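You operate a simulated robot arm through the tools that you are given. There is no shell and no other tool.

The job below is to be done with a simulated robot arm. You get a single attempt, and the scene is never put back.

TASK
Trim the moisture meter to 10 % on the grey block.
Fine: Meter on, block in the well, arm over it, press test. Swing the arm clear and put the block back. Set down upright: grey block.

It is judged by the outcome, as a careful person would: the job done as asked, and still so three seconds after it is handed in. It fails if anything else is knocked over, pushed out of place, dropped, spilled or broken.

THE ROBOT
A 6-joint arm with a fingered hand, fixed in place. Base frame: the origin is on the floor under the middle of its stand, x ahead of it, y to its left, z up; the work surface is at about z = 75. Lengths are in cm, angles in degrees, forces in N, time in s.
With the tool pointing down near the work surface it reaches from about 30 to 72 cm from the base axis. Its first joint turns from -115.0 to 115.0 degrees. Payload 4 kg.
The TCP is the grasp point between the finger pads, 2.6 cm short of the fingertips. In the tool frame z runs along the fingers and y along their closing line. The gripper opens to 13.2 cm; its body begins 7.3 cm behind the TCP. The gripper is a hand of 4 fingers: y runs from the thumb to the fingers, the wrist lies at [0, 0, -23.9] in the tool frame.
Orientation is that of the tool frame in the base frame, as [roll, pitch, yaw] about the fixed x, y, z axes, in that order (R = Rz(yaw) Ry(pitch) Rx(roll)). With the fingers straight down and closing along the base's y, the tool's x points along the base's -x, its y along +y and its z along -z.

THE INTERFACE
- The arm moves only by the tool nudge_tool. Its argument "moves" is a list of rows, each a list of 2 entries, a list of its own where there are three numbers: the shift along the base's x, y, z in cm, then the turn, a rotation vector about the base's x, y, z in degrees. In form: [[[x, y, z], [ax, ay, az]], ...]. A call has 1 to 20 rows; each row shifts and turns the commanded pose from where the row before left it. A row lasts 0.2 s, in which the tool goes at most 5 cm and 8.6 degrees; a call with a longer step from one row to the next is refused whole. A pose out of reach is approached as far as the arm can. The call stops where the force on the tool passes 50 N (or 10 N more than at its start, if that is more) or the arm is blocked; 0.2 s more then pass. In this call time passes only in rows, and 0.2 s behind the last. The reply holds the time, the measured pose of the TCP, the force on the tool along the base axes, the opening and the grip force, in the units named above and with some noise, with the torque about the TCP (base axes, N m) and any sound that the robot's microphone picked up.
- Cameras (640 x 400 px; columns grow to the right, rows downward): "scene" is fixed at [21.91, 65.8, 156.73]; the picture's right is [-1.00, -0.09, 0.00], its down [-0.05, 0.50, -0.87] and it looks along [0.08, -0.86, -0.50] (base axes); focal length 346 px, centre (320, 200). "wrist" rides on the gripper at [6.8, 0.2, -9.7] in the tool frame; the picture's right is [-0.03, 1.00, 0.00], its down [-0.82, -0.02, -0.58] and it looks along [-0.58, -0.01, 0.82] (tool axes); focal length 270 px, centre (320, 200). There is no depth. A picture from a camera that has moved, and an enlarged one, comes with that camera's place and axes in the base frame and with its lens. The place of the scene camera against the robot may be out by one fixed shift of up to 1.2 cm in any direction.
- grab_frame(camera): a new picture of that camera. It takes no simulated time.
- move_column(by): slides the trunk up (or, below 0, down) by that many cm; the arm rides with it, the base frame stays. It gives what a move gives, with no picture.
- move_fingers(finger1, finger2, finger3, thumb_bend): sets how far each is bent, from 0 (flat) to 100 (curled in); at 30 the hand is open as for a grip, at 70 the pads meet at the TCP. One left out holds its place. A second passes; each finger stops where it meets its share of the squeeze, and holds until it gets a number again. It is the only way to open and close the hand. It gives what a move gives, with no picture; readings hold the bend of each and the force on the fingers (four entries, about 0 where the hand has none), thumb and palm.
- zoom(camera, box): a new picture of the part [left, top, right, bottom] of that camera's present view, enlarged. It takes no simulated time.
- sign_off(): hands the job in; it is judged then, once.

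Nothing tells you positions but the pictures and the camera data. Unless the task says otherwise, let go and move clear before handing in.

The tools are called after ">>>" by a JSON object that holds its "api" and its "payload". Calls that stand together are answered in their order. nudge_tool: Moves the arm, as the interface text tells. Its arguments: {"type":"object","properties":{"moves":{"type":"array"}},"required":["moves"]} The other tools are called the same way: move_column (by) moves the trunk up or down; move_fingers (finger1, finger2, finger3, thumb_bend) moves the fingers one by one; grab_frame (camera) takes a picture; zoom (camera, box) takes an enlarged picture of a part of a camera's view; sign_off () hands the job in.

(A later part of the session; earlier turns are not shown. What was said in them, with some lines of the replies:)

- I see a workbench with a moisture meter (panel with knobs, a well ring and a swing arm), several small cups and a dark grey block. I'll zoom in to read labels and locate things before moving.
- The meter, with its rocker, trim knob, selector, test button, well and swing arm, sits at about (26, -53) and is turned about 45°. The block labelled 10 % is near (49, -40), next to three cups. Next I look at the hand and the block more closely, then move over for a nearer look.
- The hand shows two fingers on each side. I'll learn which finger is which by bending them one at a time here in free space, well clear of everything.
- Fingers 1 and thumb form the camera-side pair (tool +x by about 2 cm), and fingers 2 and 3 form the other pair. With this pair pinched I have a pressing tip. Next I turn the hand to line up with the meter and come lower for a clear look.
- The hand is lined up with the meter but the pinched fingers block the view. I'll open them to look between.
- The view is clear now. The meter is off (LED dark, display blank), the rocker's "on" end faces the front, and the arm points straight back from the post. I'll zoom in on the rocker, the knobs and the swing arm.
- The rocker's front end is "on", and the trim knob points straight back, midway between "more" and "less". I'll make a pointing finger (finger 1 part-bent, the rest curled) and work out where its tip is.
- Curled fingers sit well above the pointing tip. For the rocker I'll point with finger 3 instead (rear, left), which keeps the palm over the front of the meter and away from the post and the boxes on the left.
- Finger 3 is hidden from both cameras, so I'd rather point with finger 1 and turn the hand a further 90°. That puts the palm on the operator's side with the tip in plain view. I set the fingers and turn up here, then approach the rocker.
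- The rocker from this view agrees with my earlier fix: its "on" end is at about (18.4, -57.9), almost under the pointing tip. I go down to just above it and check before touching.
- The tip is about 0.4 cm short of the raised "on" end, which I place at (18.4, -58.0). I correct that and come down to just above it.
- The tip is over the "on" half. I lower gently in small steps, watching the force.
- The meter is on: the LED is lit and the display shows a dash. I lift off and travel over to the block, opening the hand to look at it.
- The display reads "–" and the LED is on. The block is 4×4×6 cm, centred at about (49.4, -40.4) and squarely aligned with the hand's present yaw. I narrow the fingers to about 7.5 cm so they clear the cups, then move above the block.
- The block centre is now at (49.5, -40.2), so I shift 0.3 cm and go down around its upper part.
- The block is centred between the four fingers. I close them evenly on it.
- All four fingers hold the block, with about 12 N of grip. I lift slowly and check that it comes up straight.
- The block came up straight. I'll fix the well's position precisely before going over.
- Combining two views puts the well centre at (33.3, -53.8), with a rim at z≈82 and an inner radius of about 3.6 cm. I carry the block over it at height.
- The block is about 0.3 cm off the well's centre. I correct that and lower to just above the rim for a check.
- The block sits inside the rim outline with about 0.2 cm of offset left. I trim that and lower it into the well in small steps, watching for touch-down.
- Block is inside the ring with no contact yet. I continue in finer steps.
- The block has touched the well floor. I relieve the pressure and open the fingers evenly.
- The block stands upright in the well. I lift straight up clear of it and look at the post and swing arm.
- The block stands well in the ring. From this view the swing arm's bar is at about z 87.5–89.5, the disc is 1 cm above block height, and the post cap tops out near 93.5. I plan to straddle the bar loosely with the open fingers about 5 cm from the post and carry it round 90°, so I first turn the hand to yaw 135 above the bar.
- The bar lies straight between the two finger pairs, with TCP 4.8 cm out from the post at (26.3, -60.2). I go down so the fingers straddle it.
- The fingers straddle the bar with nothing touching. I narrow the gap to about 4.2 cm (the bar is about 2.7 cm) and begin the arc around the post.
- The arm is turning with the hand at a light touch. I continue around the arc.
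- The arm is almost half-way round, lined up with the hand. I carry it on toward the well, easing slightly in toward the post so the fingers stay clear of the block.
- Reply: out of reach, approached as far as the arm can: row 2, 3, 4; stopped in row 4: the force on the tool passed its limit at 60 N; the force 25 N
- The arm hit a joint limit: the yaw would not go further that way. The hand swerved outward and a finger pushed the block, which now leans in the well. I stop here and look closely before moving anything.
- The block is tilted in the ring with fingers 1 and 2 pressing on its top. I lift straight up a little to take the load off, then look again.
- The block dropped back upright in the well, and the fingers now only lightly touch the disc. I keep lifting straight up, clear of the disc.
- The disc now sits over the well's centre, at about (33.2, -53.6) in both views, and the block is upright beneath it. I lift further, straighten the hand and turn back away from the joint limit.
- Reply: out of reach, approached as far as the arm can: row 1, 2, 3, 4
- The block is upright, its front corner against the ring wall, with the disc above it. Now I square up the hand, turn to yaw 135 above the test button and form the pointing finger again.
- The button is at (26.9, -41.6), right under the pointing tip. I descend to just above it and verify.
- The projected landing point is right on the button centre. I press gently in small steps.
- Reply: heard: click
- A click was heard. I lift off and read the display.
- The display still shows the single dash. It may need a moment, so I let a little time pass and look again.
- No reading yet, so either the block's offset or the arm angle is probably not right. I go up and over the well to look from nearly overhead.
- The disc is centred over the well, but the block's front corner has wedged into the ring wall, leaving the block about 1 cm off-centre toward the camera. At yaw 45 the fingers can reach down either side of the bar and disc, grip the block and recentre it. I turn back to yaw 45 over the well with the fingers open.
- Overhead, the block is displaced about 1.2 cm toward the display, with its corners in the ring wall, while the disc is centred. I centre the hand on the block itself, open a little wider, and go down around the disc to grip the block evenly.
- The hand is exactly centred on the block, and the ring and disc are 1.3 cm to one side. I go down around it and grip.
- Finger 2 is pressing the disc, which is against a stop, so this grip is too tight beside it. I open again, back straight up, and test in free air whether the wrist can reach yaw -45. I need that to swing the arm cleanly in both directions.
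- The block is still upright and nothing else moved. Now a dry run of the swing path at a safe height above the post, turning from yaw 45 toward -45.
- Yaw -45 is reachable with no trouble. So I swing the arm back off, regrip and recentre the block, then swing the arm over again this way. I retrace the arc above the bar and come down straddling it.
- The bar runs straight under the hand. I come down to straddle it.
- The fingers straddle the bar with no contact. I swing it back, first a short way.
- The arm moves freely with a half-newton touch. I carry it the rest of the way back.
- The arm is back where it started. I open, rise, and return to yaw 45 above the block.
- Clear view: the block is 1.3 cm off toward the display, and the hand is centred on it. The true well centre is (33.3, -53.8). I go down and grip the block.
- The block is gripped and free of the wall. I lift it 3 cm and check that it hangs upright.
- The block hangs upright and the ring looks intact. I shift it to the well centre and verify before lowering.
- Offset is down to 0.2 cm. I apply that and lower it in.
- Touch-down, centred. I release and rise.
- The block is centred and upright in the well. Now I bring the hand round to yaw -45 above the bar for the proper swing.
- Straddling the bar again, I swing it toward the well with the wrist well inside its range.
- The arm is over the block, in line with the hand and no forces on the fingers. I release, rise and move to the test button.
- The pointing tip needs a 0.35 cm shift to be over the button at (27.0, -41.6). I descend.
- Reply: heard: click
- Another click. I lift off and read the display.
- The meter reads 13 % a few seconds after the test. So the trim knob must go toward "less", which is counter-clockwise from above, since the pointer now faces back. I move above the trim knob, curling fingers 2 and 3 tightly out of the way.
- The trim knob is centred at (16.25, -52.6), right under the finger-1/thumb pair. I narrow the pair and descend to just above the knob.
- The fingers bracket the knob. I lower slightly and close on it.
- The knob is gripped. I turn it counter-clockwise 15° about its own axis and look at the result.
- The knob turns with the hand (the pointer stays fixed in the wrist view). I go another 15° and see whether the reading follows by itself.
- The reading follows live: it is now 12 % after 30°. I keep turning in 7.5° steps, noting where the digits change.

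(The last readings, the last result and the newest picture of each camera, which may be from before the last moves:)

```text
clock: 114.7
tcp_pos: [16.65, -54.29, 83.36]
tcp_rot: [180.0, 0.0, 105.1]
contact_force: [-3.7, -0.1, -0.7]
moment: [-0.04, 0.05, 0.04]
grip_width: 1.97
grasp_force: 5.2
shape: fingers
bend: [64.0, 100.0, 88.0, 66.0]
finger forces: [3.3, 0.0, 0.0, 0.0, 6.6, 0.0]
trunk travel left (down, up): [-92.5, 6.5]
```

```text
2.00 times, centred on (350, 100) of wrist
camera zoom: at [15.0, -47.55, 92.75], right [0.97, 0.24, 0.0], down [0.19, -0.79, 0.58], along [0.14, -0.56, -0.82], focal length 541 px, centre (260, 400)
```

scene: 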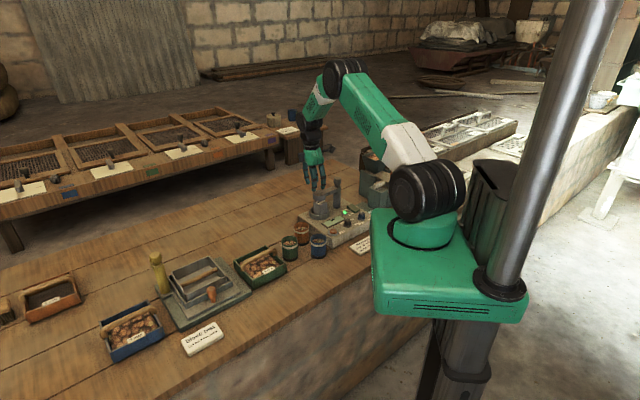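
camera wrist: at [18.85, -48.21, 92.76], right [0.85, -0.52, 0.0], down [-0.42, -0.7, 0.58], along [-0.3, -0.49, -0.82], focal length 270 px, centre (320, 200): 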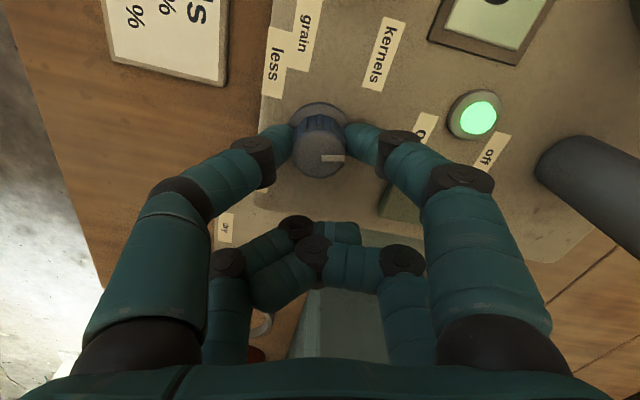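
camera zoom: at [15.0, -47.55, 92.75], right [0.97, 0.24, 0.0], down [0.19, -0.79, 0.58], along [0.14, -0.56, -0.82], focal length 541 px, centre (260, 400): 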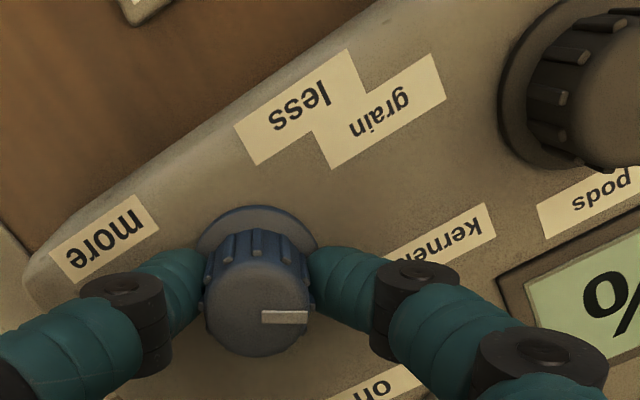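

11 % since about 50° of turn. I continue in the same way.

>>> {"api": "nudge_tool", "payload": {"moves": [[[0.19, 0.079, 0], [0, 0, 7.5]], [[0, 0, 0], [0, 0, 0]], [[0, 0, 0], [0, 0, 0]], [[0, 0, 0], [0, 0, 0]]]}}

>>> {"api": "zoom", "payload": {"camera": "scene", "box": [320, 200, 350, 230]}}

>>> {"api": "nudge_tool", "payload": {"moves": [[[0.19, 0.108, 0], [0, 0, 7.5]], [[0, 0, 0], [0, 0, 0]], [[0, 0, 0], [0, 0, 0]], [[0, 0, 0], [0, 0, 0]]]}}

>>> {"api": "zoom", "payload": {"camera": "scene", "box": [320, 200, 350, 230]}}

>>> {"api": "nudge_tool", "payload": {"moves": [[[0.19, 0.136, 0], [0, 0, 7.5]], [[0, 0, 0], [0, 0, 0]], [[0, 0, 0], [0, 0, 0]], [[0, 0, 0], [0, 0, 0]]]}}

>>> {"api": "zoom", "payload": {"camera": "scene", "box": [320, 200, 350, 230]}}

```text
clock: 115.7
tcp_pos: [17.0, -54.13, 83.21]
tcp_rot: [-179.9, -0.1, 112.6]
contact_force: [-1.8, 0.2, -1.2]
moment: [-0.04, 0.06, 0.01]
grip_width: 2.01
grasp_force: 4.7
shape: fingers
bend: [64.0, 100.0, 88.0, 66.0]
finger forces: [3.8, 0.1, 0.0, 0.0, 5.8, 0.0]
trunk travel left (down, up): [-92.5, 6.5]
```

```text
13.33 times, centred on (335, 215) of scene
camera zoom: at [21.91, 65.8, 156.73], right [-1.0, -0.09, 0.0], down [-0.05, 0.5, -0.87], along [0.08, -0.86, -0.5], focal length 4617 px, centre (120, 0)
```

zoom: 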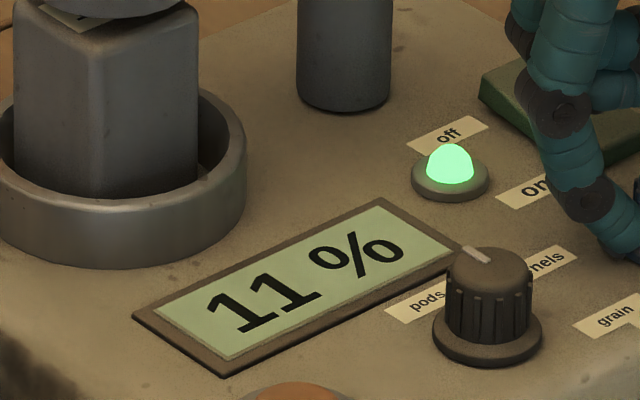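

```text
clock: 116.7
tcp_pos: [17.13, -54.07, 83.28]
tcp_rot: [-180.0, 0.1, 120.1]
contact_force: [-1.2, -0.4, -1.1]
moment: [-0.04, 0.03, 0.05]
grip_width: 1.98
grasp_force: 4.9
shape: fingers
bend: [64.0, 100.0, 88.0, 66.0]
finger forces: [3.7, 0.1, 0.0, 0.0, 5.5, 0.1]
trunk travel left (down, up): [-92.5, 6.5]
```

```text
13.33 times, centred on (335, 215) of scene
camera zoom: at [21.91, 65.8, 156.73], right [-1.0, -0.09, 0.0], down [-0.05, 0.5, -0.87], along [0.08, -0.86, -0.5], focal length 4617 px, centre (120, 0)
```

zoom: 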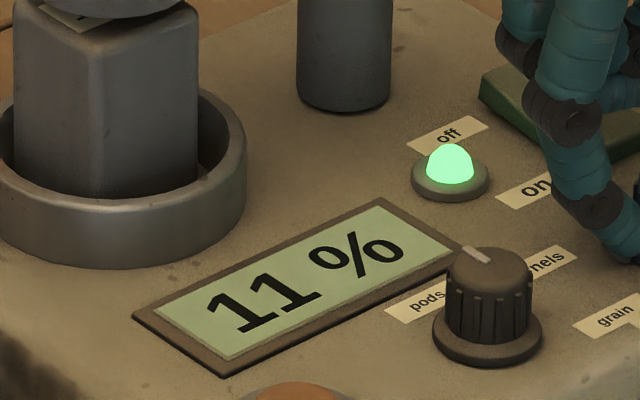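

```text
clock: 117.7
tcp_pos: [17.17, -53.98, 83.2]
tcp_rot: [-179.9, 0.0, 127.7]
contact_force: [-1.9, -1.5, -0.9]
moment: [-0.02, 0.04, 0.02]
grip_width: 1.98
grasp_force: 5.4
shape: fingers
bend: [64.0, 100.0, 88.0, 66.0]
finger forces: [3.4, 0.0, 0.1, 0.0, 5.6, 0.1]
trunk travel left (down, up): [-92.5, 6.5]
```

```text
13.33 times, centred on (335, 215) of scene
camera zoom: at [21.91, 65.8, 156.73], right [-1.0, -0.09, 0.0], down [-0.05, 0.5, -0.87], along [0.08, -0.86, -0.5], focal length 4617 px, centre (120, 0)
```

zoom: 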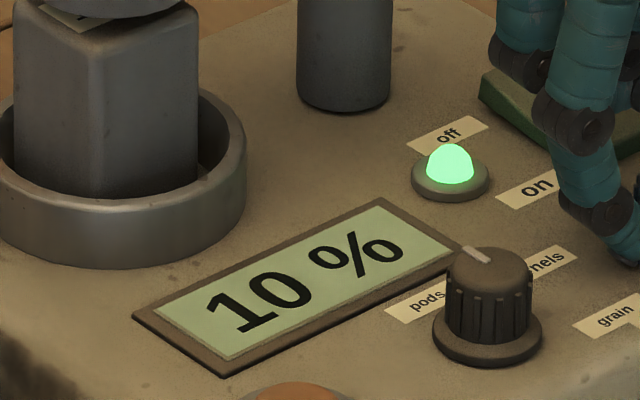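

Now 10 %, the digit having changed between 75° and 82° of turn, so roughly 30° per percent. I go on to find where it changes to 9, so I can set the knob in the middle of the 10 % band.

>>> {"api": "nudge_tool", "payload": {"moves": [[[0.17, 0.15, 0], [0, 0, 7.5]], [[0.15, 0.18, 0], [0, 0, 7.5]], [[0, 0, 0], [0, 0, 0]], [[0, 0, 0], [0, 0, 0]], [[0, 0, 0], [0, 0, 0]]]}}

>>> {"api": "zoom", "payload": {"camera": "scene", "box": [320, 200, 350, 230]}}

>>> {"api": "nudge_tool", "payload": {"moves": [[[0.13, 0.2, 0], [0, 0, 7.5]], [[0, 0, 0], [0, 0, 0]], [[0, 0, 0], [0, 0, 0]], [[0, 0, 0], [0, 0, 0]]]}}

>>> {"api": "zoom", "payload": {"camera": "scene", "box": [320, 200, 350, 230]}}

>>> {"api": "zoom", "payload": {"camera": "wrist", "box": [250, 0, 450, 200]}}

```text
clock: 118.9
tcp_pos: [17.54, -53.48, 83.09]
tcp_rot: [-180.0, 0.0, 142.7]
contact_force: [-2.7, -1.6, -0.8]
moment: [-0.04, 0.0, 0.04]
grip_width: 1.97
grasp_force: 4.1
shape: fingers
bend: [64.0, 100.0, 88.0, 66.0]
finger forces: [3.6, 0.0, 0.0, 0.0, 5.9, 0.0]
trunk travel left (down, up): [-92.5, 6.5]
```

```text
13.33 times, centred on (335, 215) of scene
camera zoom: at [21.91, 65.8, 156.73], right [-1.0, -0.09, 0.0], down [-0.05, 0.5, -0.87], along [0.08, -0.86, -0.5], focal length 4617 px, centre (120, 0)
```

zoom: 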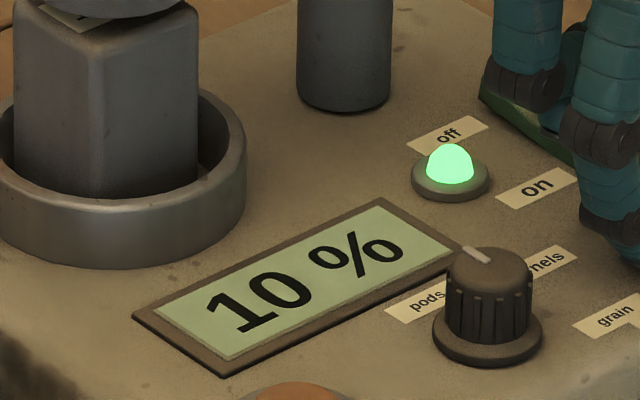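

```text
clock: 119.9
tcp_pos: [17.74, -53.46, 83.29]
tcp_rot: [-179.9, 0.0, 150.1]
contact_force: [-1.3, -1.1, -0.7]
moment: [-0.06, 0.03, 0.04]
grip_width: 1.98
grasp_force: 5.1
shape: fingers
bend: [64.0, 100.0, 88.0, 66.0]
finger forces: [3.4, 0.0, 0.1, 0.1, 6.3, 0.1]
trunk travel left (down, up): [-92.5, 6.5]
```

```text
13.33 times, centred on (335, 215) of scene
camera zoom: at [21.91, 65.8, 156.73], right [-1.0, -0.09, 0.0], down [-0.05, 0.5, -0.87], along [0.08, -0.86, -0.5], focal length 4617 px, centre (120, 0)
```

zoom: 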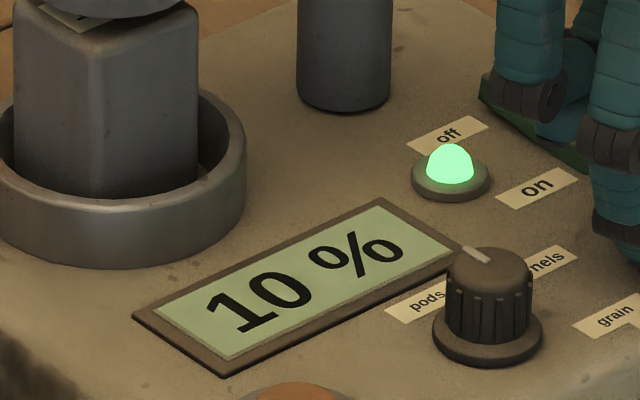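

```text
2.00 times, centred on (350, 100) of wrist
camera zoom: at [11.77, -49.82, 92.75], right [0.52, 0.85, 0.0], down [0.7, -0.42, 0.58], along [0.49, -0.3, -0.82], focal length 541 px, centre (260, 400)
```

zoom: 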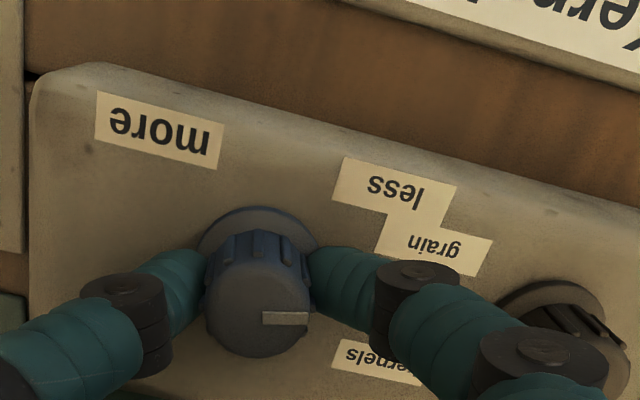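

>>> {"api": "nudge_tool", "payload": {"moves": [[[0.06, 0.12, 0], [0, 0, 4]], [[0, 0, 0], [0, 0, 0]], [[0, 0, 0], [0, 0, 0]], [[0, 0, 0], [0, 0, 0]]]}}

>>> {"api": "zoom", "payload": {"camera": "scene", "box": [320, 200, 350, 230]}}

>>> {"api": "nudge_tool", "payload": {"moves": [[[0.05, 0.11, 0], [0, 0, 4]], [[0, 0, 0], [0, 0, 0]], [[0, 0, 0], [0, 0, 0]], [[0, 0, 0], [0, 0, 0]]]}}

>>> {"api": "zoom", "payload": {"camera": "scene", "box": [320, 200, 350, 230]}}

```text
clock: 120.9
tcp_pos: [17.72, -53.26, 83.17]
tcp_rot: [180.0, -0.1, 154.1]
contact_force: [-2.5, -2.1, -0.6]
moment: [-0.07, 0.06, 0.03]
grip_width: 2.01
grasp_force: 5.0
shape: fingers
bend: [64.0, 100.0, 88.0, 66.0]
finger forces: [3.1, 0.0, 0.0, 0.0, 7.1, 0.0]
trunk travel left (down, up): [-92.5, 6.5]
```

```text
13.33 times, centred on (335, 215) of scene
camera zoom: at [21.91, 65.8, 156.73], right [-1.0, -0.09, 0.0], down [-0.05, 0.5, -0.87], along [0.08, -0.86, -0.5], focal length 4617 px, centre (120, 0)
```

zoom: 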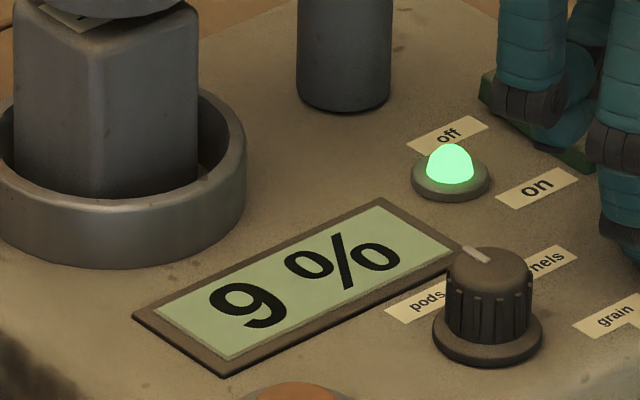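

```text
clock: 121.9
tcp_pos: [17.77, -53.3, 83.13]
tcp_rot: [180.0, 0.0, 158.1]
contact_force: [-3.4, -2.5, 0.6]
moment: [-0.09, 0.07, 0.08]
grip_width: 1.99
grasp_force: 5.3
shape: fingers
bend: [64.0, 100.0, 88.0, 66.0]
finger forces: [3.4, 0.0, 0.0, 0.0, 7.1, 0.0]
trunk travel left (down, up): [-92.5, 6.5]
```

```text
13.33 times, centred on (335, 215) of scene
camera zoom: at [21.91, 65.8, 156.73], right [-1.0, -0.09, 0.0], down [-0.05, 0.5, -0.87], along [0.08, -0.86, -0.5], focal length 4617 px, centre (120, 0)
```

zoom: 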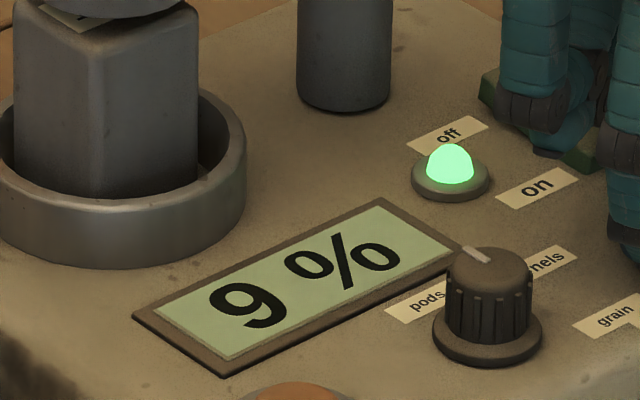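

The switch to 9 % came at hand yaw 150–154, and the 11→10 switch at 120–127, so the middle of the 10 % band is near yaw 137. I turn back to there.

>>> {"api": "nudge_tool", "payload": {"moves": [[[-0.12, -0.22, 0], [0, 0, -7]], [[-0.135, -0.2, 0], [0, 0, -7]], [[-0.145, -0.18, 0], [0, 0, -7]], [[0, 0, 0], [0, 0, 0]], [[0, 0, 0], [0, 0, 0]], [[0, 0, 0], [0, 0, 0]]]}}

>>> {"api": "zoom", "payload": {"camera": "scene", "box": [320, 200, 350, 230]}}

>>> {"api": "zoom", "payload": {"camera": "wrist", "box": [250, 0, 450, 200]}}

```text
clock: 123.3
tcp_pos: [17.27, -53.59, 83.21]
tcp_rot: [-180.0, 0.1, 137.1]
contact_force: [-0.6, 0.6, 0.4]
moment: [0.02, 0.0, -0.01]
grip_width: 1.95
grasp_force: 4.8
shape: fingers
bend: [64.0, 100.0, 88.0, 66.0]
finger forces: [4.8, 0.0, 0.0, 0.0, 4.8, 0.0]
trunk travel left (down, up): [-92.5, 6.5]
```

```text
13.33 times, centred on (335, 215) of scene
camera zoom: at [21.91, 65.8, 156.73], right [-1.0, -0.09, 0.0], down [-0.05, 0.5, -0.87], along [0.08, -0.86, -0.5], focal length 4617 px, centre (120, 0)
```

zoom: 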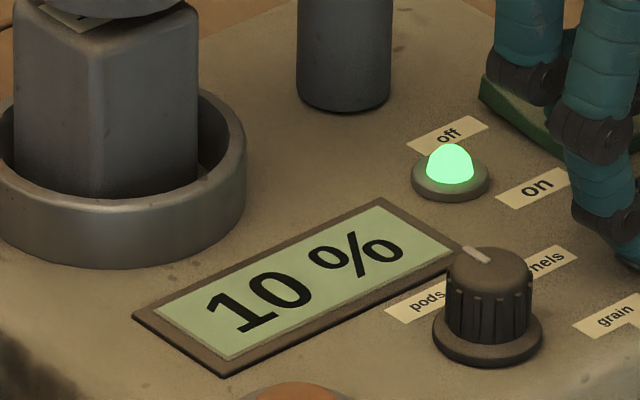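

```text
2.00 times, centred on (350, 100) of wrist
camera zoom: at [12.44, -48.95, 92.72], right [0.7, 0.71, 0.0], down [0.58, -0.57, 0.58], along [0.41, -0.4, -0.82], focal length 541 px, centre (260, 400)
```

zoom: 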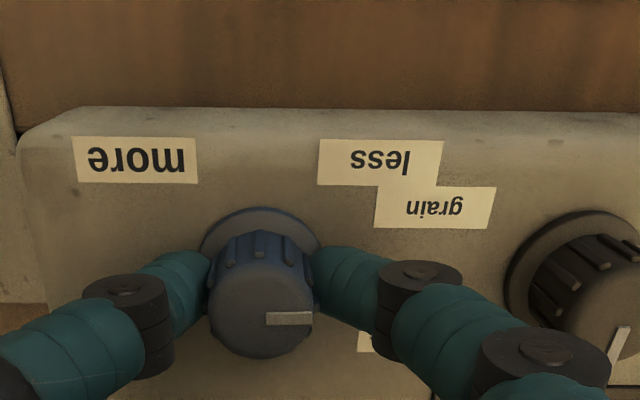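

10 %, in the middle of its band and with no torque on the knob. I release it gently and rise straight up.

>>> {"api": "move_fingers", "payload": {"finger1": 57, "thumb_bend": 57}}

>>> {"api": "nudge_tool", "payload": {"moves": [[[0, 0, 1.0], [0, 0, 0]], [[0, 0, 2.0], [0, 0, 0]], [[0, 0, 4], [0, 0, 0]], [[0, 0, 4], [0, 0, 0]], [[0, 0, 4], [0, 0, 0]], [[0, 0, 4], [0, 0, 0]]]}}

>>> {"api": "zoom", "payload": {"camera": "scene", "box": [315, 190, 375, 235]}}

>>> {"api": "grab_frame", "payload": {"camera": "wrist"}}

```text
clock: 124.3
tcp_pos: [17.31, -53.66, 83.28]
tcp_rot: [-179.8, 0.1, 137.2]
contact_force: [0.1, -1.2, 2.9]
moment: [0.04, 0.01, 0.0]
grip_width: 4.25
grasp_force: 2.1
shape: fingers
bend: [58.0, 100.0, 88.0, 56.0]
finger forces: [3.0, 0.1, 0.0, 0.1, 0.7, 0.0]
trunk travel left (down, up): [-92.5, 6.5]
```

```text
clock: 125.7
tcp_pos: [17.36, -53.66, 102.39]
tcp_rot: [-180.0, 0.1, 137.1]
contact_force: [-0.2, -0.3, -0.7]
moment: [-0.01, 0.0, -0.01]
grip_width: 4.53
grasp_force: 0.0
shape: fingers
bend: [56.0, 100.0, 88.0, 56.0]
finger forces: [0.0, 0.0, 0.0, 0.0, 0.0, 0.0]
trunk travel left (down, up): [-92.5, 6.5]
```

```text
8.89 times, centred on (345, 212) of scene
camera zoom: at [21.91, 65.8, 156.73], right [-1.0, -0.09, 0.0], down [-0.05, 0.5, -0.87], along [0.08, -0.86, -0.5], focal length 3078 px, centre (98, 89)
```

zoom: 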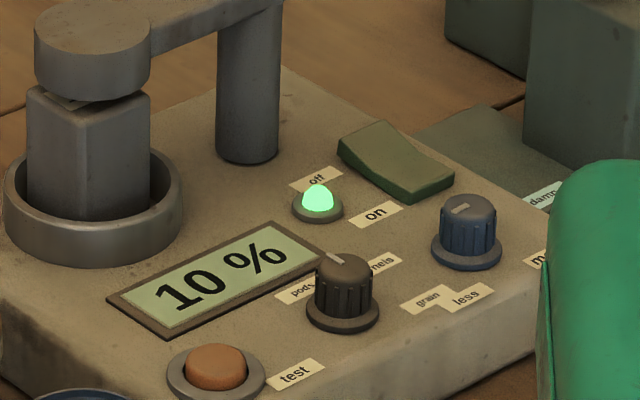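

```text
taken
camera wrist: at [12.44, -48.97, 111.9], right [0.7, 0.72, 0.0], down [0.58, -0.57, 0.58], along [0.41, -0.4, -0.82], focal length 270 px, centre (320, 200)
```

wrist: 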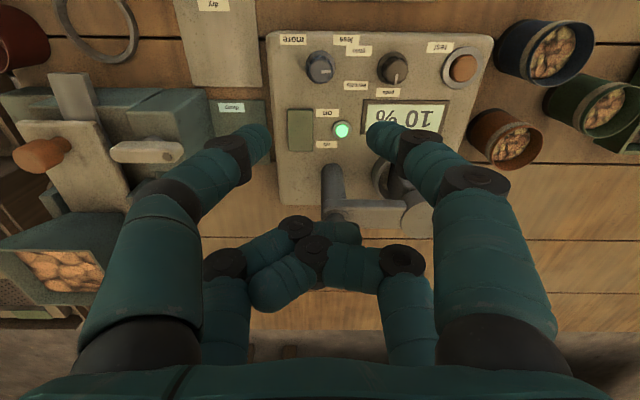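

The display holds at 10 % with the hand away. Now I swing the arm clear: open the hand, turn to yaw 45 above the bar.

>>> {"api": "move_fingers", "payload": {"finger1": 42, "finger2": 42, "finger3": 42, "thumb_bend": 42}}

>>> {"api": "nudge_tool", "payload": {"moves": [[[1.01, -0.3, 0], [0, 0, -7.67]], [[1.01, -0.3, 0], [0, 0, -7.67]], [[1.01, -0.3, 0], [0, 0, -7.67]], [[1.01, -0.3, 0], [0, 0, -7.67]], [[1.01, -0.3, 0], [0, 0, -7.67]], [[1.01, -0.3, 0], [0, 0, -7.67]], [[1.01, -0.3, 0], [0, 0, -7.67]], [[1.01, -0.3, 0], [0, 0, -7.67]], [[1.01, -0.3, 0], [0, 0, -7.67]], [[1.01, -0.3, 0], [0, 0, -7.67]], [[1.01, -0.3, 0], [0, 0, -7.67]], [[1.01, -0.3, 0], [0, 0, -7.67]]]}}

>>> {"api": "grab_frame", "payload": {"camera": "wrist"}}

```text
clock: 126.7
tcp_pos: [17.37, -53.87, 102.33]
tcp_rot: [-180.0, 0.0, 137.1]
contact_force: [1.4, 0.0, 0.2]
moment: [0.03, -0.01, -0.02]
grip_width: 9.24
grasp_force: 0.1
shape: fingers
bend: [42.0, 42.0, 42.0, 42.0]
finger forces: [0.0, 0.0, 0.0, 0.0, 0.1, 0.1]
trunk travel left (down, up): [-92.5, 6.5]
```

```text
clock: 129.3
tcp_pos: [29.46, -57.27, 102.15]
tcp_rot: [-179.9, -0.1, 45.0]
contact_force: [0.2, -0.1, 0.2]
moment: [-0.02, 0.0, -0.03]
grip_width: 9.25
grasp_force: 0.0
shape: fingers
bend: [42.0, 42.0, 42.0, 42.0]
finger forces: [0.0, 0.0, 0.0, 0.0, 0.0, 0.0]
trunk travel left (down, up): [-92.5, 6.5]
```

```text
taken
camera wrist: at [34.46, -52.65, 111.73], right [0.69, -0.73, 0.0], down [-0.59, -0.56, 0.58], along [-0.42, -0.4, -0.82], focal length 270 px, centre (320, 200)
```

wrist: 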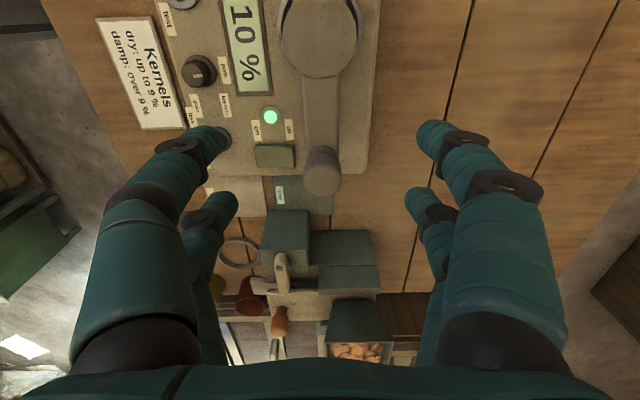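

The bar is lined up below as before. I go down, close lightly around it, and swing it back along the same arc that worked.

>>> {"api": "nudge_tool", "payload": {"moves": [[[0, 0, -4], [0, 0, 0]], [[0, 0, -4], [0, 0, 0]], [[0, 0, -4], [0, 0, 0]]]}}

>>> {"api": "move_fingers", "payload": {"finger1": 55, "finger2": 55, "finger3": 55, "thumb_bend": 55}}

>>> {"api": "zoom", "payload": {"camera": "scene", "box": [300, 160, 370, 230]}}

>>> {"api": "nudge_tool", "payload": {"moves": [[[0.353, -0.438, 0], [0, 0, -7.5]], [[0.293, -0.48, 0], [0, 0, -7.5]], [[0.227, -0.514, 0], [0, 0, -7.5]]]}}

>>> {"api": "zoom", "payload": {"camera": "scene", "box": [300, 160, 370, 230]}}

```text
clock: 130.1
tcp_pos: [29.61, -57.39, 90.19]
tcp_rot: [180.0, 0.0, 45.1]
contact_force: [0.4, 0.6, 0.1]
moment: [0.01, -0.02, 0.01]
grip_width: 9.26
grasp_force: 0.0
shape: fingers
bend: [42.0, 42.0, 42.0, 42.0]
finger forces: [0.0, 0.0, 0.1, 0.1, 0.0, 0.1]
trunk travel left (down, up): [-92.5, 6.5]
```

```text
clock: 131.1
tcp_pos: [29.48, -57.27, 90.24]
tcp_rot: [179.9, 0.0, 45.1]
contact_force: [0.3, -0.2, 0.2]
moment: [0.01, 0.02, -0.03]
grip_width: 4.98
grasp_force: 0.0
shape: fingers
bend: [55.0, 55.0, 55.0, 55.0]
finger forces: [0.1, 0.1, 0.1, 0.0, 0.1, 0.0]
trunk travel left (down, up): [-92.5, 6.5]
```

```text
5.71 times, centred on (335, 195) of scene
camera zoom: at [21.91, 65.8, 156.73], right [-1.0, -0.09, 0.0], down [-0.05, 0.5, -0.87], along [0.08, -0.86, -0.5], focal length 1978 px, centre (234, 229)
```

zoom: 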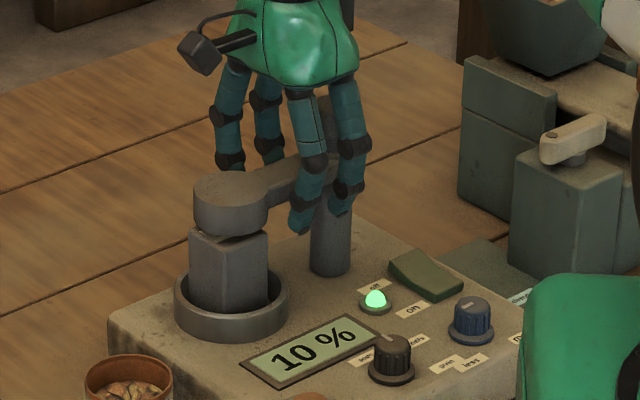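

```text
clock: 131.9
tcp_pos: [30.35, -58.65, 90.15]
tcp_rot: [-180.0, -0.1, 22.5]
contact_force: [0.3, 1.8, 0.7]
moment: [-0.01, -0.01, -0.01]
grip_width: 5.02
grasp_force: 0.6
shape: fingers
bend: [55.0, 55.0, 55.0, 55.0]
finger forces: [0.0, 0.0, 0.0, 0.0, 0.4, 0.0]
trunk travel left (down, up): [-92.5, 6.5]
```

```text
5.71 times, centred on (335, 195) of scene
camera zoom: at [21.91, 65.8, 156.73], right [-1.0, -0.09, 0.0], down [-0.05, 0.5, -0.87], along [0.08, -0.86, -0.5], focal length 1978 px, centre (234, 229)
```

zoom: 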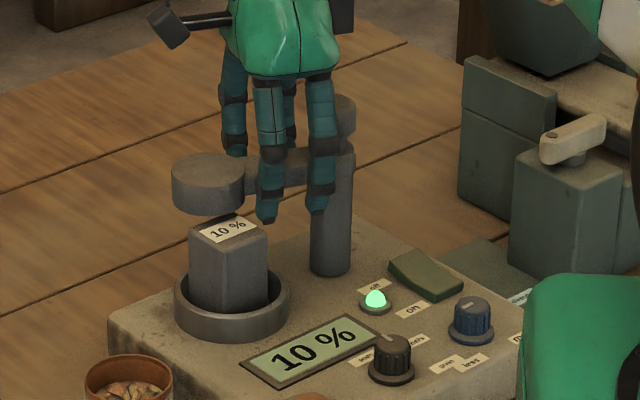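

The arm is leaving the block cleanly and the display stays at 10 %. I carry it the rest of the way to its parked angle.

>>> {"api": "nudge_tool", "payload": {"moves": [[[0.158, -0.54, 0], [0, 0, -7.5]], [[0.087, -0.556, 0], [0, 0, -7.5]], [[0.013, -0.562, 0], [0, 0, -7.5]], [[-0.06, -0.559, 0], [0, 0, -7.5]], [[-0.133, -0.547, 0], [0, 0, -7.5]], [[-0.203, -0.525, 0], [0, 0, -7.5]], [[-0.27, -0.494, 0], [0, 0, -7.5]], [[-0.332, -0.454, 0], [0, 0, -7.5]], [[-0.388, -0.407, 0], [0, 0, -7.5]]]}}

>>> {"api": "move_fingers", "payload": {"finger1": 43, "finger2": 43, "finger3": 43, "thumb_bend": 43}}

>>> {"api": "nudge_tool", "payload": {"moves": [[[0, 0, 1.5], [0, 0, 0]], [[0, 0, 3], [0, 0, 0]], [[0, 0, 4], [0, 0, 0]], [[0, 0, 4.3], [0, 0, 0]], [[0.33, 0.8, 0], [0, 0, 7.5]], [[0.33, 0.8, 0], [0, 0, 7.5]], [[0.33, 0.8, 0], [0, 0, 7.5]], [[0.33, 0.8, 0], [0, 0, 7.5]], [[0.33, 0.8, 0], [0, 0, 7.5]], [[0.33, 0.8, 0], [0, 0, 7.5]], [[0.33, 0.8, 0], [0, 0, 7.5]], [[0.33, 0.8, 0], [0, 0, 7.5]], [[0.33, 0.8, 0], [0, 0, 7.5]], [[0.33, 0.8, 0], [0, 0, 7.5]], [[0.33, 0.8, 0], [0, 0, 7.5]], [[0.33, 0.8, 0], [0, 0, 7.5]]]}}

>>> {"api": "grab_frame", "payload": {"camera": "wrist"}}

>>> {"api": "zoom", "payload": {"camera": "wrist", "box": [240, 10, 400, 150]}}

```text
clock: 133.9
tcp_pos: [29.26, -63.38, 90.17]
tcp_rot: [-180.0, 0.0, -45.1]
contact_force: [-0.9, -0.7, 0.4]
moment: [-0.02, -0.01, 0.0]
grip_width: 5.0
grasp_force: 0.0
shape: fingers
bend: [55.0, 55.0, 55.0, 55.0]
finger forces: [0.0, 0.0, 0.1, 0.1, 0.0, 0.1]
trunk travel left (down, up): [-92.5, 6.5]
```

```text
clock: 134.9
tcp_pos: [29.25, -63.3, 90.1]
tcp_rot: [-179.9, 0.0, -44.9]
contact_force: [-0.2, -0.2, -0.5]
moment: [0.0, -0.03, 0.01]
grip_width: 8.92
grasp_force: 0.0
shape: fingers
bend: [43.0, 43.0, 43.0, 43.0]
finger forces: [0.0, 0.0, 0.1, 0.0, 0.0, 0.0]
trunk travel left (down, up): [-92.5, 6.5]
```

```text
clock: 138.3
tcp_pos: [33.21, -53.72, 103.03]
tcp_rot: [180.0, 0.0, 45.2]
contact_force: [0.0, 0.1, -0.2]
moment: [0.02, 0.0, 0.02]
grip_width: 8.93
grasp_force: 0.0
shape: fingers
bend: [43.0, 43.0, 43.0, 43.0]
finger forces: [0.0, 0.0, 0.0, 0.1, 0.0, 0.0]
trunk travel left (down, up): [-92.5, 6.5]
```

```text
taken
camera wrist: at [38.11, -49.02, 112.51], right [0.69, -0.72, 0.0], down [-0.59, -0.56, 0.58], along [-0.42, -0.4, -0.82], focal length 270 px, centre (320, 200)
```

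wrist: 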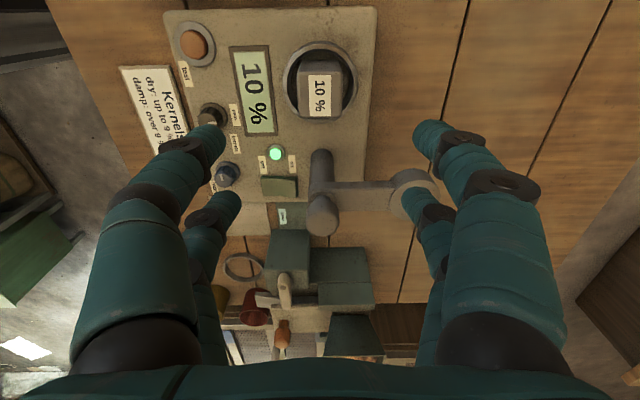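

```text
2.86 times, centred on (320, 80) of wrist
camera zoom: at [38.11, -49.02, 112.51], right [0.69, -0.72, 0.0], down [-0.59, -0.56, 0.58], along [-0.42, -0.4, -0.82], focal length 772 px, centre (320, 543)
```

zoom: 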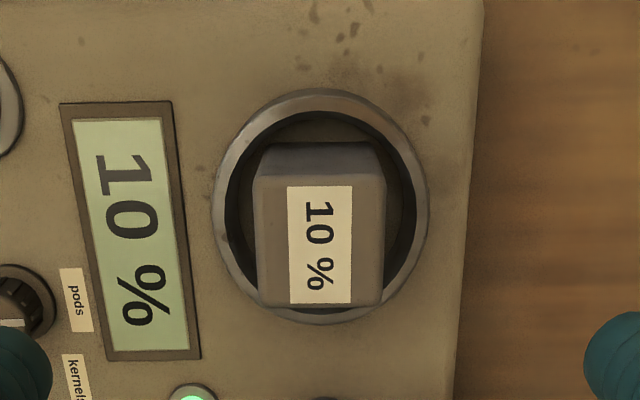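

The block is directly under the hand, square to it. I go down and grip it.

>>> {"api": "nudge_tool", "payload": {"moves": [[[0, 0, -4], [0, 0, 0]], [[0, 0, -4], [0, 0, 0]], [[0, 0, -4], [0, 0, 0]], [[0, 0, -3.4], [0, 0, 0]], [[0, 0, -1.6], [0, 0, 0]]]}}

>>> {"api": "move_fingers", "payload": {"finger1": 66, "finger2": 66, "finger3": 66, "thumb_bend": 66}}

>>> {"api": "zoom", "payload": {"camera": "scene", "box": [300, 170, 370, 230]}}

```text
clock: 139.5
tcp_pos: [33.2, -53.71, 86.06]
tcp_rot: [180.0, 0.0, 45.0]
contact_force: [-0.7, -0.1, -0.3]
moment: [-0.01, 0.0, -0.03]
grip_width: 8.93
grasp_force: 0.0
shape: fingers
bend: [43.0, 43.0, 43.0, 43.0]
finger forces: [0.0, 0.0, 0.0, 0.1, 0.1, 0.1]
trunk travel left (down, up): [-92.5, 6.5]
```

```text
clock: 140.5
tcp_pos: [33.31, -53.76, 86.05]
tcp_rot: [-180.0, 0.0, 45.0]
contact_force: [0.7, 0.4, 0.4]
moment: [-0.02, 0.03, 0.0]
grip_width: 3.8
grasp_force: 12.3
shape: fingers
bend: [58.0, 58.0, 59.0, 62.0]
finger forces: [6.6, 5.9, 5.1, 0.1, 7.3, 0.0]
trunk travel left (down, up): [-92.5, 6.5]
```

```text
6.67 times, centred on (335, 200) of scene
camera zoom: at [21.91, 65.8, 156.73], right [-1.0, -0.09, 0.0], down [-0.05, 0.5, -0.87], along [0.08, -0.86, -0.5], focal length 2308 px, centre (220, 200)
```

zoom: 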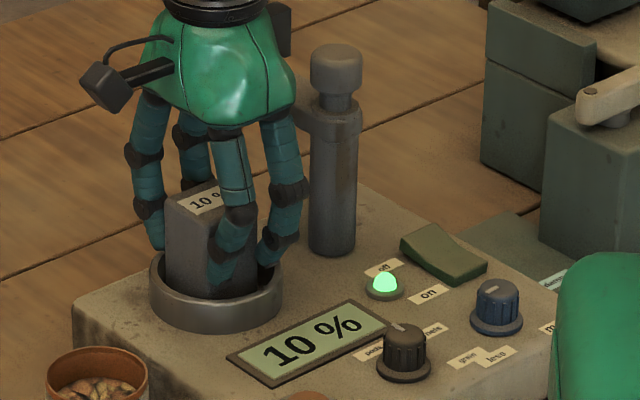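

Grip is the same as before. I lift out of the well and carry the block back over its original spot.

>>> {"api": "nudge_tool", "payload": {"moves": [[[0, 0, 0.5], [0, 0, 0]], [[0, 0, 1.0], [0, 0, 0]], [[0, 0, 1.5], [0, 0, 0]], [[0, 0, 2.0], [0, 0, 0]], [[0, 0, 2.5], [0, 0, 0]], [[1.5, 1.25, 0], [0, 0, 0]], [[2.4, 2.0, 0], [0, 0, 0]], [[2.4, 2.0, 0], [0, 0, 0]], [[2.4, 2.0, 0], [0, 0, 0]], [[2.4, 2.0, 0], [0, 0, 0]], [[2.4, 2.0, 0], [0, 0, 0]], [[1.7, 1.4, 0], [0, 0, 0]], [[1.05, 0.85, 0], [0, 0, 0]], [[0, 0, 0], [0, 0, 0]]]}}

>>> {"api": "grab_frame", "payload": {"camera": "wrist"}}

>>> {"api": "zoom", "payload": {"camera": "scene", "box": [220, 160, 360, 265]}}

```text
clock: 143.5
tcp_pos: [49.61, -40.38, 93.61]
tcp_rot: [180.0, -0.1, 45.1]
contact_force: [0.5, 0.4, -2.1]
moment: [0.01, -0.01, -0.02]
grip_width: 3.82
grasp_force: 12.1
shape: fingers
bend: [58.0, 58.0, 59.0, 62.0]
finger forces: [6.5, 5.8, 5.1, 0.1, 7.2, 0.1]
trunk travel left (down, up): [-92.5, 6.5]
```

```text
taken
camera wrist: at [54.46, -35.55, 103.1], right [0.69, -0.72, 0.0], down [-0.59, -0.56, 0.58], along [-0.42, -0.4, -0.82], focal length 270 px, centre (320, 200)
```

wrist: 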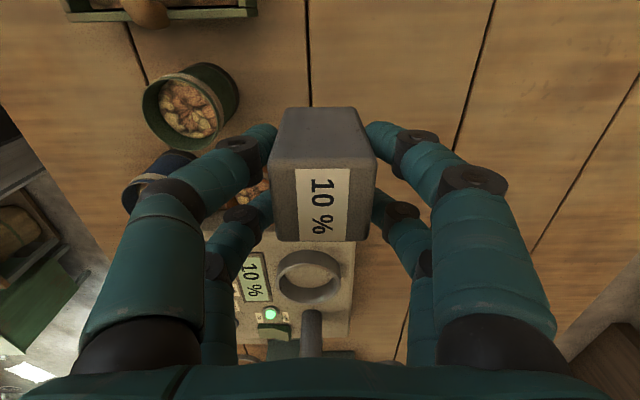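

```text
3.81 times, centred on (290, 212) of scene
camera zoom: at [21.91, 65.8, 156.73], right [-1.0, -0.09, 0.0], down [-0.05, 0.5, -0.87], along [0.08, -0.86, -0.5], focal length 1319 px, centre (434, 152)
```

zoom: 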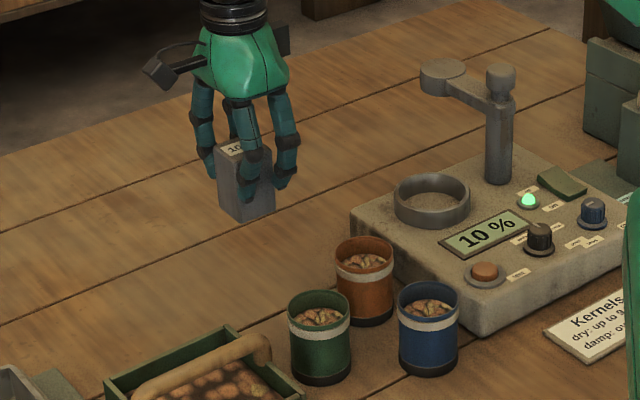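

The block is back over its spot, and the display still holds 10 %. I lower it, slowing near the table.

>>> {"api": "nudge_tool", "payload": {"moves": [[[-0.05, 0.06, -2.5], [0, 0, 0]], [[0, 0, -3.0], [0, 0, 0]], [[0, 0, -3.0], [0, 0, 0]], [[0, 0, -2.0], [0, 0, 0]], [[0, 0, -0.9], [0, 0, 0]], [[0, 0, -0.4], [0, 0, 0]]]}}

>>> {"api": "nudge_tool", "payload": {"moves": [[[0, 0, -0.3], [0, 0, 0]]]}}

>>> {"api": "nudge_tool", "payload": {"moves": [[[0, 0, -0.2], [0, 0, 0]]]}}

```text
clock: 144.9
tcp_pos: [49.42, -40.27, 81.78]
tcp_rot: [-179.9, 0.0, 45.1]
contact_force: [-0.1, -0.4, -1.7]
moment: [0.0, -0.01, -0.04]
grip_width: 3.85
grasp_force: 12.2
shape: fingers
bend: [58.0, 58.0, 59.0, 62.0]
finger forces: [6.6, 5.8, 5.1, 0.0, 7.2, 0.0]
trunk travel left (down, up): [-92.5, 6.5]
```

```text
clock: 145.3
tcp_pos: [49.5, -40.27, 81.46]
tcp_rot: [-180.0, 0.0, 45.0]
contact_force: [-0.3, 1.0, -1.8]
moment: [0.01, 0.03, 0.01]
grip_width: 3.81
grasp_force: 12.2
shape: fingers
bend: [58.0, 58.0, 59.0, 62.0]
finger forces: [6.6, 5.7, 5.1, 0.1, 7.2, 0.0]
trunk travel left (down, up): [-92.5, 6.5]
```

```text
clock: 145.7
tcp_pos: [49.5, -40.16, 81.28]
tcp_rot: [180.0, -0.1, 45.1]
contact_force: [0.0, -0.4, -1.1]
moment: [0.0, -0.04, -0.04]
grip_width: 3.83
grasp_force: 12.0
shape: fingers
bend: [58.0, 58.0, 59.0, 62.0]
finger forces: [6.6, 5.8, 5.2, 0.1, 7.1, 0.0]
trunk travel left (down, up): [-92.5, 6.5]
```

>>> {"api": "nudge_tool", "payload": {"moves": [[[0, 0, -0.15], [0, 0, 0]]]}}

>>> {"api": "nudge_tool", "payload": {"moves": [[[0, 0, -0.12], [0, 0, 0]]]}}

>>> {"api": "zoom", "payload": {"camera": "scene", "box": [245, 200, 325, 265]}}

```text
clock: 146.1
tcp_pos: [49.45, -40.13, 81.2]
tcp_rot: [-180.0, 0.0, 45.2]
contact_force: [0.2, 0.8, -1.6]
moment: [0.01, 0.02, 0.02]
grip_width: 3.81
grasp_force: 12.5
shape: fingers
bend: [58.0, 58.0, 59.0, 62.0]
finger forces: [6.6, 5.7, 5.1, 0.0, 7.2, 0.1]
trunk travel left (down, up): [-92.5, 6.5]
```

```text
clock: 146.5
tcp_pos: [49.37, -40.12, 80.97]
tcp_rot: [180.0, 0.0, 45.2]
contact_force: [-1.6, 0.8, 0.4]
moment: [-0.01, -0.01, -0.01]
grip_width: 3.81
grasp_force: 12.6
shape: fingers
bend: [58.0, 58.0, 59.0, 62.0]
finger forces: [6.5, 5.9, 5.2, 0.0, 7.5, 0.0]
trunk travel left (down, up): [-92.5, 6.5]
```

```text
6.15 times, centred on (285, 232) of scene
camera zoom: at [21.91, 65.8, 156.73], right [-1.0, -0.09, 0.0], down [-0.05, 0.5, -0.87], along [0.08, -0.86, -0.5], focal length 2131 px, centre (535, 0)
```

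zoom: 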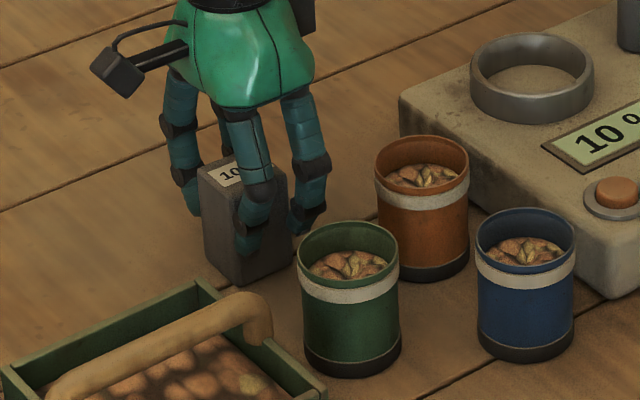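

>>> {"api": "nudge_tool", "payload": {"moves": [[[0, 0, -0.08], [0, 0, 0]]]}}

>>> {"api": "move_fingers", "payload": {"finger1": 47, "finger2": 47, "finger3": 47, "thumb_bend": 47}}

>>> {"api": "zoom", "payload": {"camera": "scene", "box": [245, 200, 325, 265]}}

>>> {"api": "grab_frame", "payload": {"camera": "wrist"}}

```text
clock: 146.9
tcp_pos: [49.44, -40.25, 80.87]
tcp_rot: [-180.0, 0.0, 45.1]
contact_force: [-0.2, 0.8, 4.7]
moment: [0.02, -0.03, 0.01]
grip_width: 3.8
grasp_force: 13.5
shape: fingers
bend: [58.0, 59.0, 59.0, 62.0]
finger forces: [6.9, 6.1, 5.8, 0.0, 8.3, 0.0]
trunk travel left (down, up): [-92.5, 6.5]
```

```text
clock: 147.9
tcp_pos: [49.47, -40.2, 80.94]
tcp_rot: [-180.0, 0.0, 45.1]
contact_force: [-0.2, -0.5, -0.5]
moment: [0.01, -0.01, 0.02]
grip_width: 7.56
grasp_force: 0.0
shape: fingers
bend: [47.0, 47.0, 47.0, 47.0]
finger forces: [0.0, 0.1, 0.0, 0.0, 0.0, 0.1]
trunk travel left (down, up): [-92.5, 6.5]
```

```text
6.15 times, centred on (285, 232) of scene
camera zoom: at [21.91, 65.8, 156.73], right [-1.0, -0.09, 0.0], down [-0.05, 0.5, -0.87], along [0.08, -0.86, -0.5], focal length 2131 px, centre (535, 0)
```

zoom: 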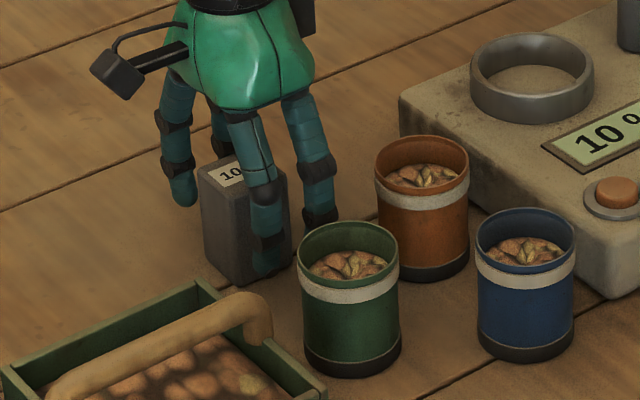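

```text
taken
camera wrist: at [54.37, -35.5, 90.39], right [0.69, -0.72, 0.0], down [-0.59, -0.56, 0.58], along [-0.42, -0.4, -0.82], focal length 270 px, centre (320, 200)
```

wrist: 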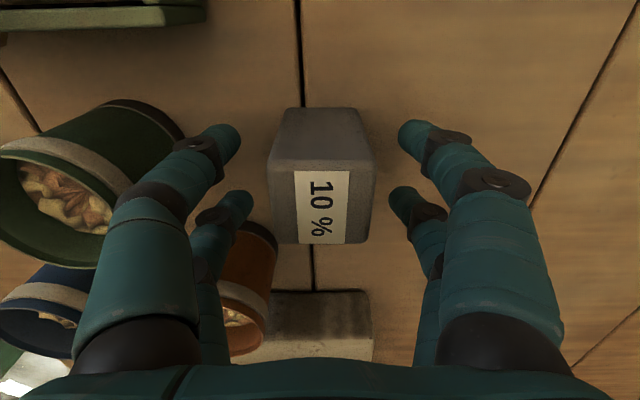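

The block stands on its original spot; this view matches the one from before I first gripped it. I rise straight up and clear, then check the whole scene.

>>> {"api": "nudge_tool", "payload": {"moves": [[[0, 0, 1.0], [0, 0, 0]], [[0, 0, 2.5], [0, 0, 0]], [[0, 0, 4], [0, 0, 0]], [[0, 0, 4], [0, 0, 0]], [[0, 0, 4.5], [0, 0, 0]], [[0, 0, 4.5], [0, 0, 0]], [[0, 0, 4.5], [0, 0, 0]], [[0, 0, 0], [0, 0, 0]]]}}

>>> {"api": "grab_frame", "payload": {"camera": "scene"}}

>>> {"api": "zoom", "payload": {"camera": "scene", "box": [240, 160, 400, 280]}}

>>> {"api": "grab_frame", "payload": {"camera": "wrist"}}

```text
clock: 149.7
tcp_pos: [49.36, -40.3, 105.96]
tcp_rot: [-179.9, 0.1, 45.2]
contact_force: [0.4, -0.8, -0.6]
moment: [0.04, -0.03, 0.02]
grip_width: 7.56
grasp_force: 0.1
shape: fingers
bend: [47.0, 47.0, 47.0, 47.0]
finger forces: [0.1, 0.1, 0.1, 0.0, 0.0, 0.0]
trunk travel left (down, up): [-92.5, 6.5]
```

```text
taken
```

scene: 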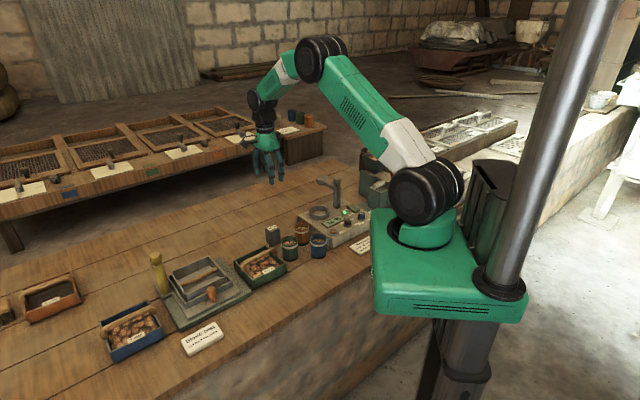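

```text
3.33 times, centred on (320, 220) of scene
camera zoom: at [21.91, 65.8, 156.73], right [-1.0, -0.09, 0.0], down [-0.05, 0.5, -0.87], along [0.08, -0.86, -0.5], focal length 1154 px, centre (320, 133)
```

zoom: 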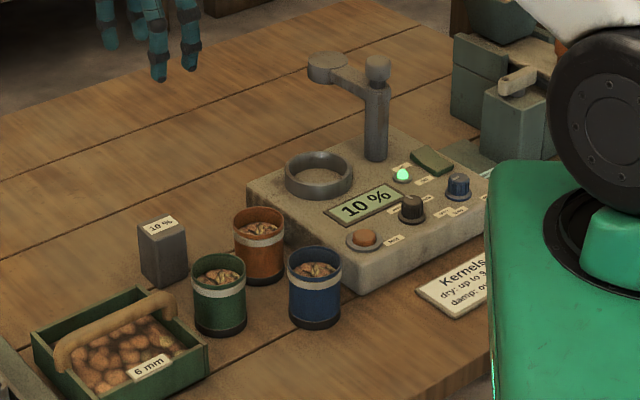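

```text
taken
camera wrist: at [54.36, -35.6, 115.41], right [0.69, -0.72, 0.0], down [-0.59, -0.56, 0.58], along [-0.42, -0.4, -0.82], focal length 270 px, centre (320, 200)
```

wrist: 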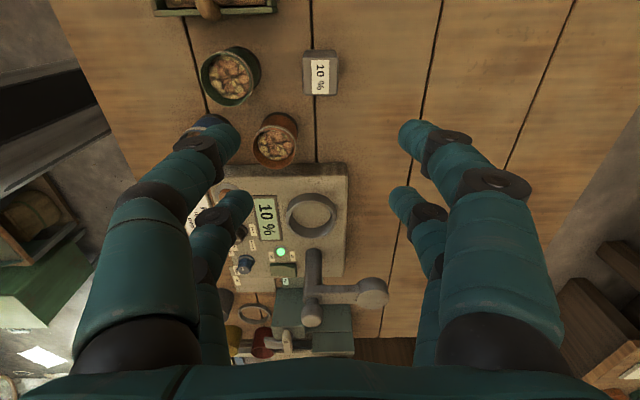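

Everything checks out. The meter is on and reads 10 %, the arm is parked clear, the grey block stands upright on its original spot, and the cups and tray are undisturbed. The hand is empty and well clear, so I hand the job in.

>>> {"api": "sign_off", "payload": {}}

```text
The job is handed in.
```

The meter is trimmed: it reads 10 % on the grey block, and the job is handed in. I have had no verdict back.

- **Trim:** The first valid test read 13 %. I turned the trim knob toward "less", overshot to 9 % to find where the digits change, then set it back to the middle of the 10 % range. The display follows the knob live, so I did not press test again after trimming.
- **End state:** The meter is on and the selector is untouched. The swing arm is back where it was parked, and the block stands upright on its original spot. The cups and the tray look undisturbed.
- **Mishap:** On the first swing the wrist reached a joint limit and the hand pushed the block with about 60 N. The block tilted and came to rest with a corner in the well's ring. I swung the arm away, re-centred the block and repeated the swing the other way round. The ring and block look undamaged.
- **Extra press:** Test was pressed twice, because the first press, with the block off-centre, gave no reading.
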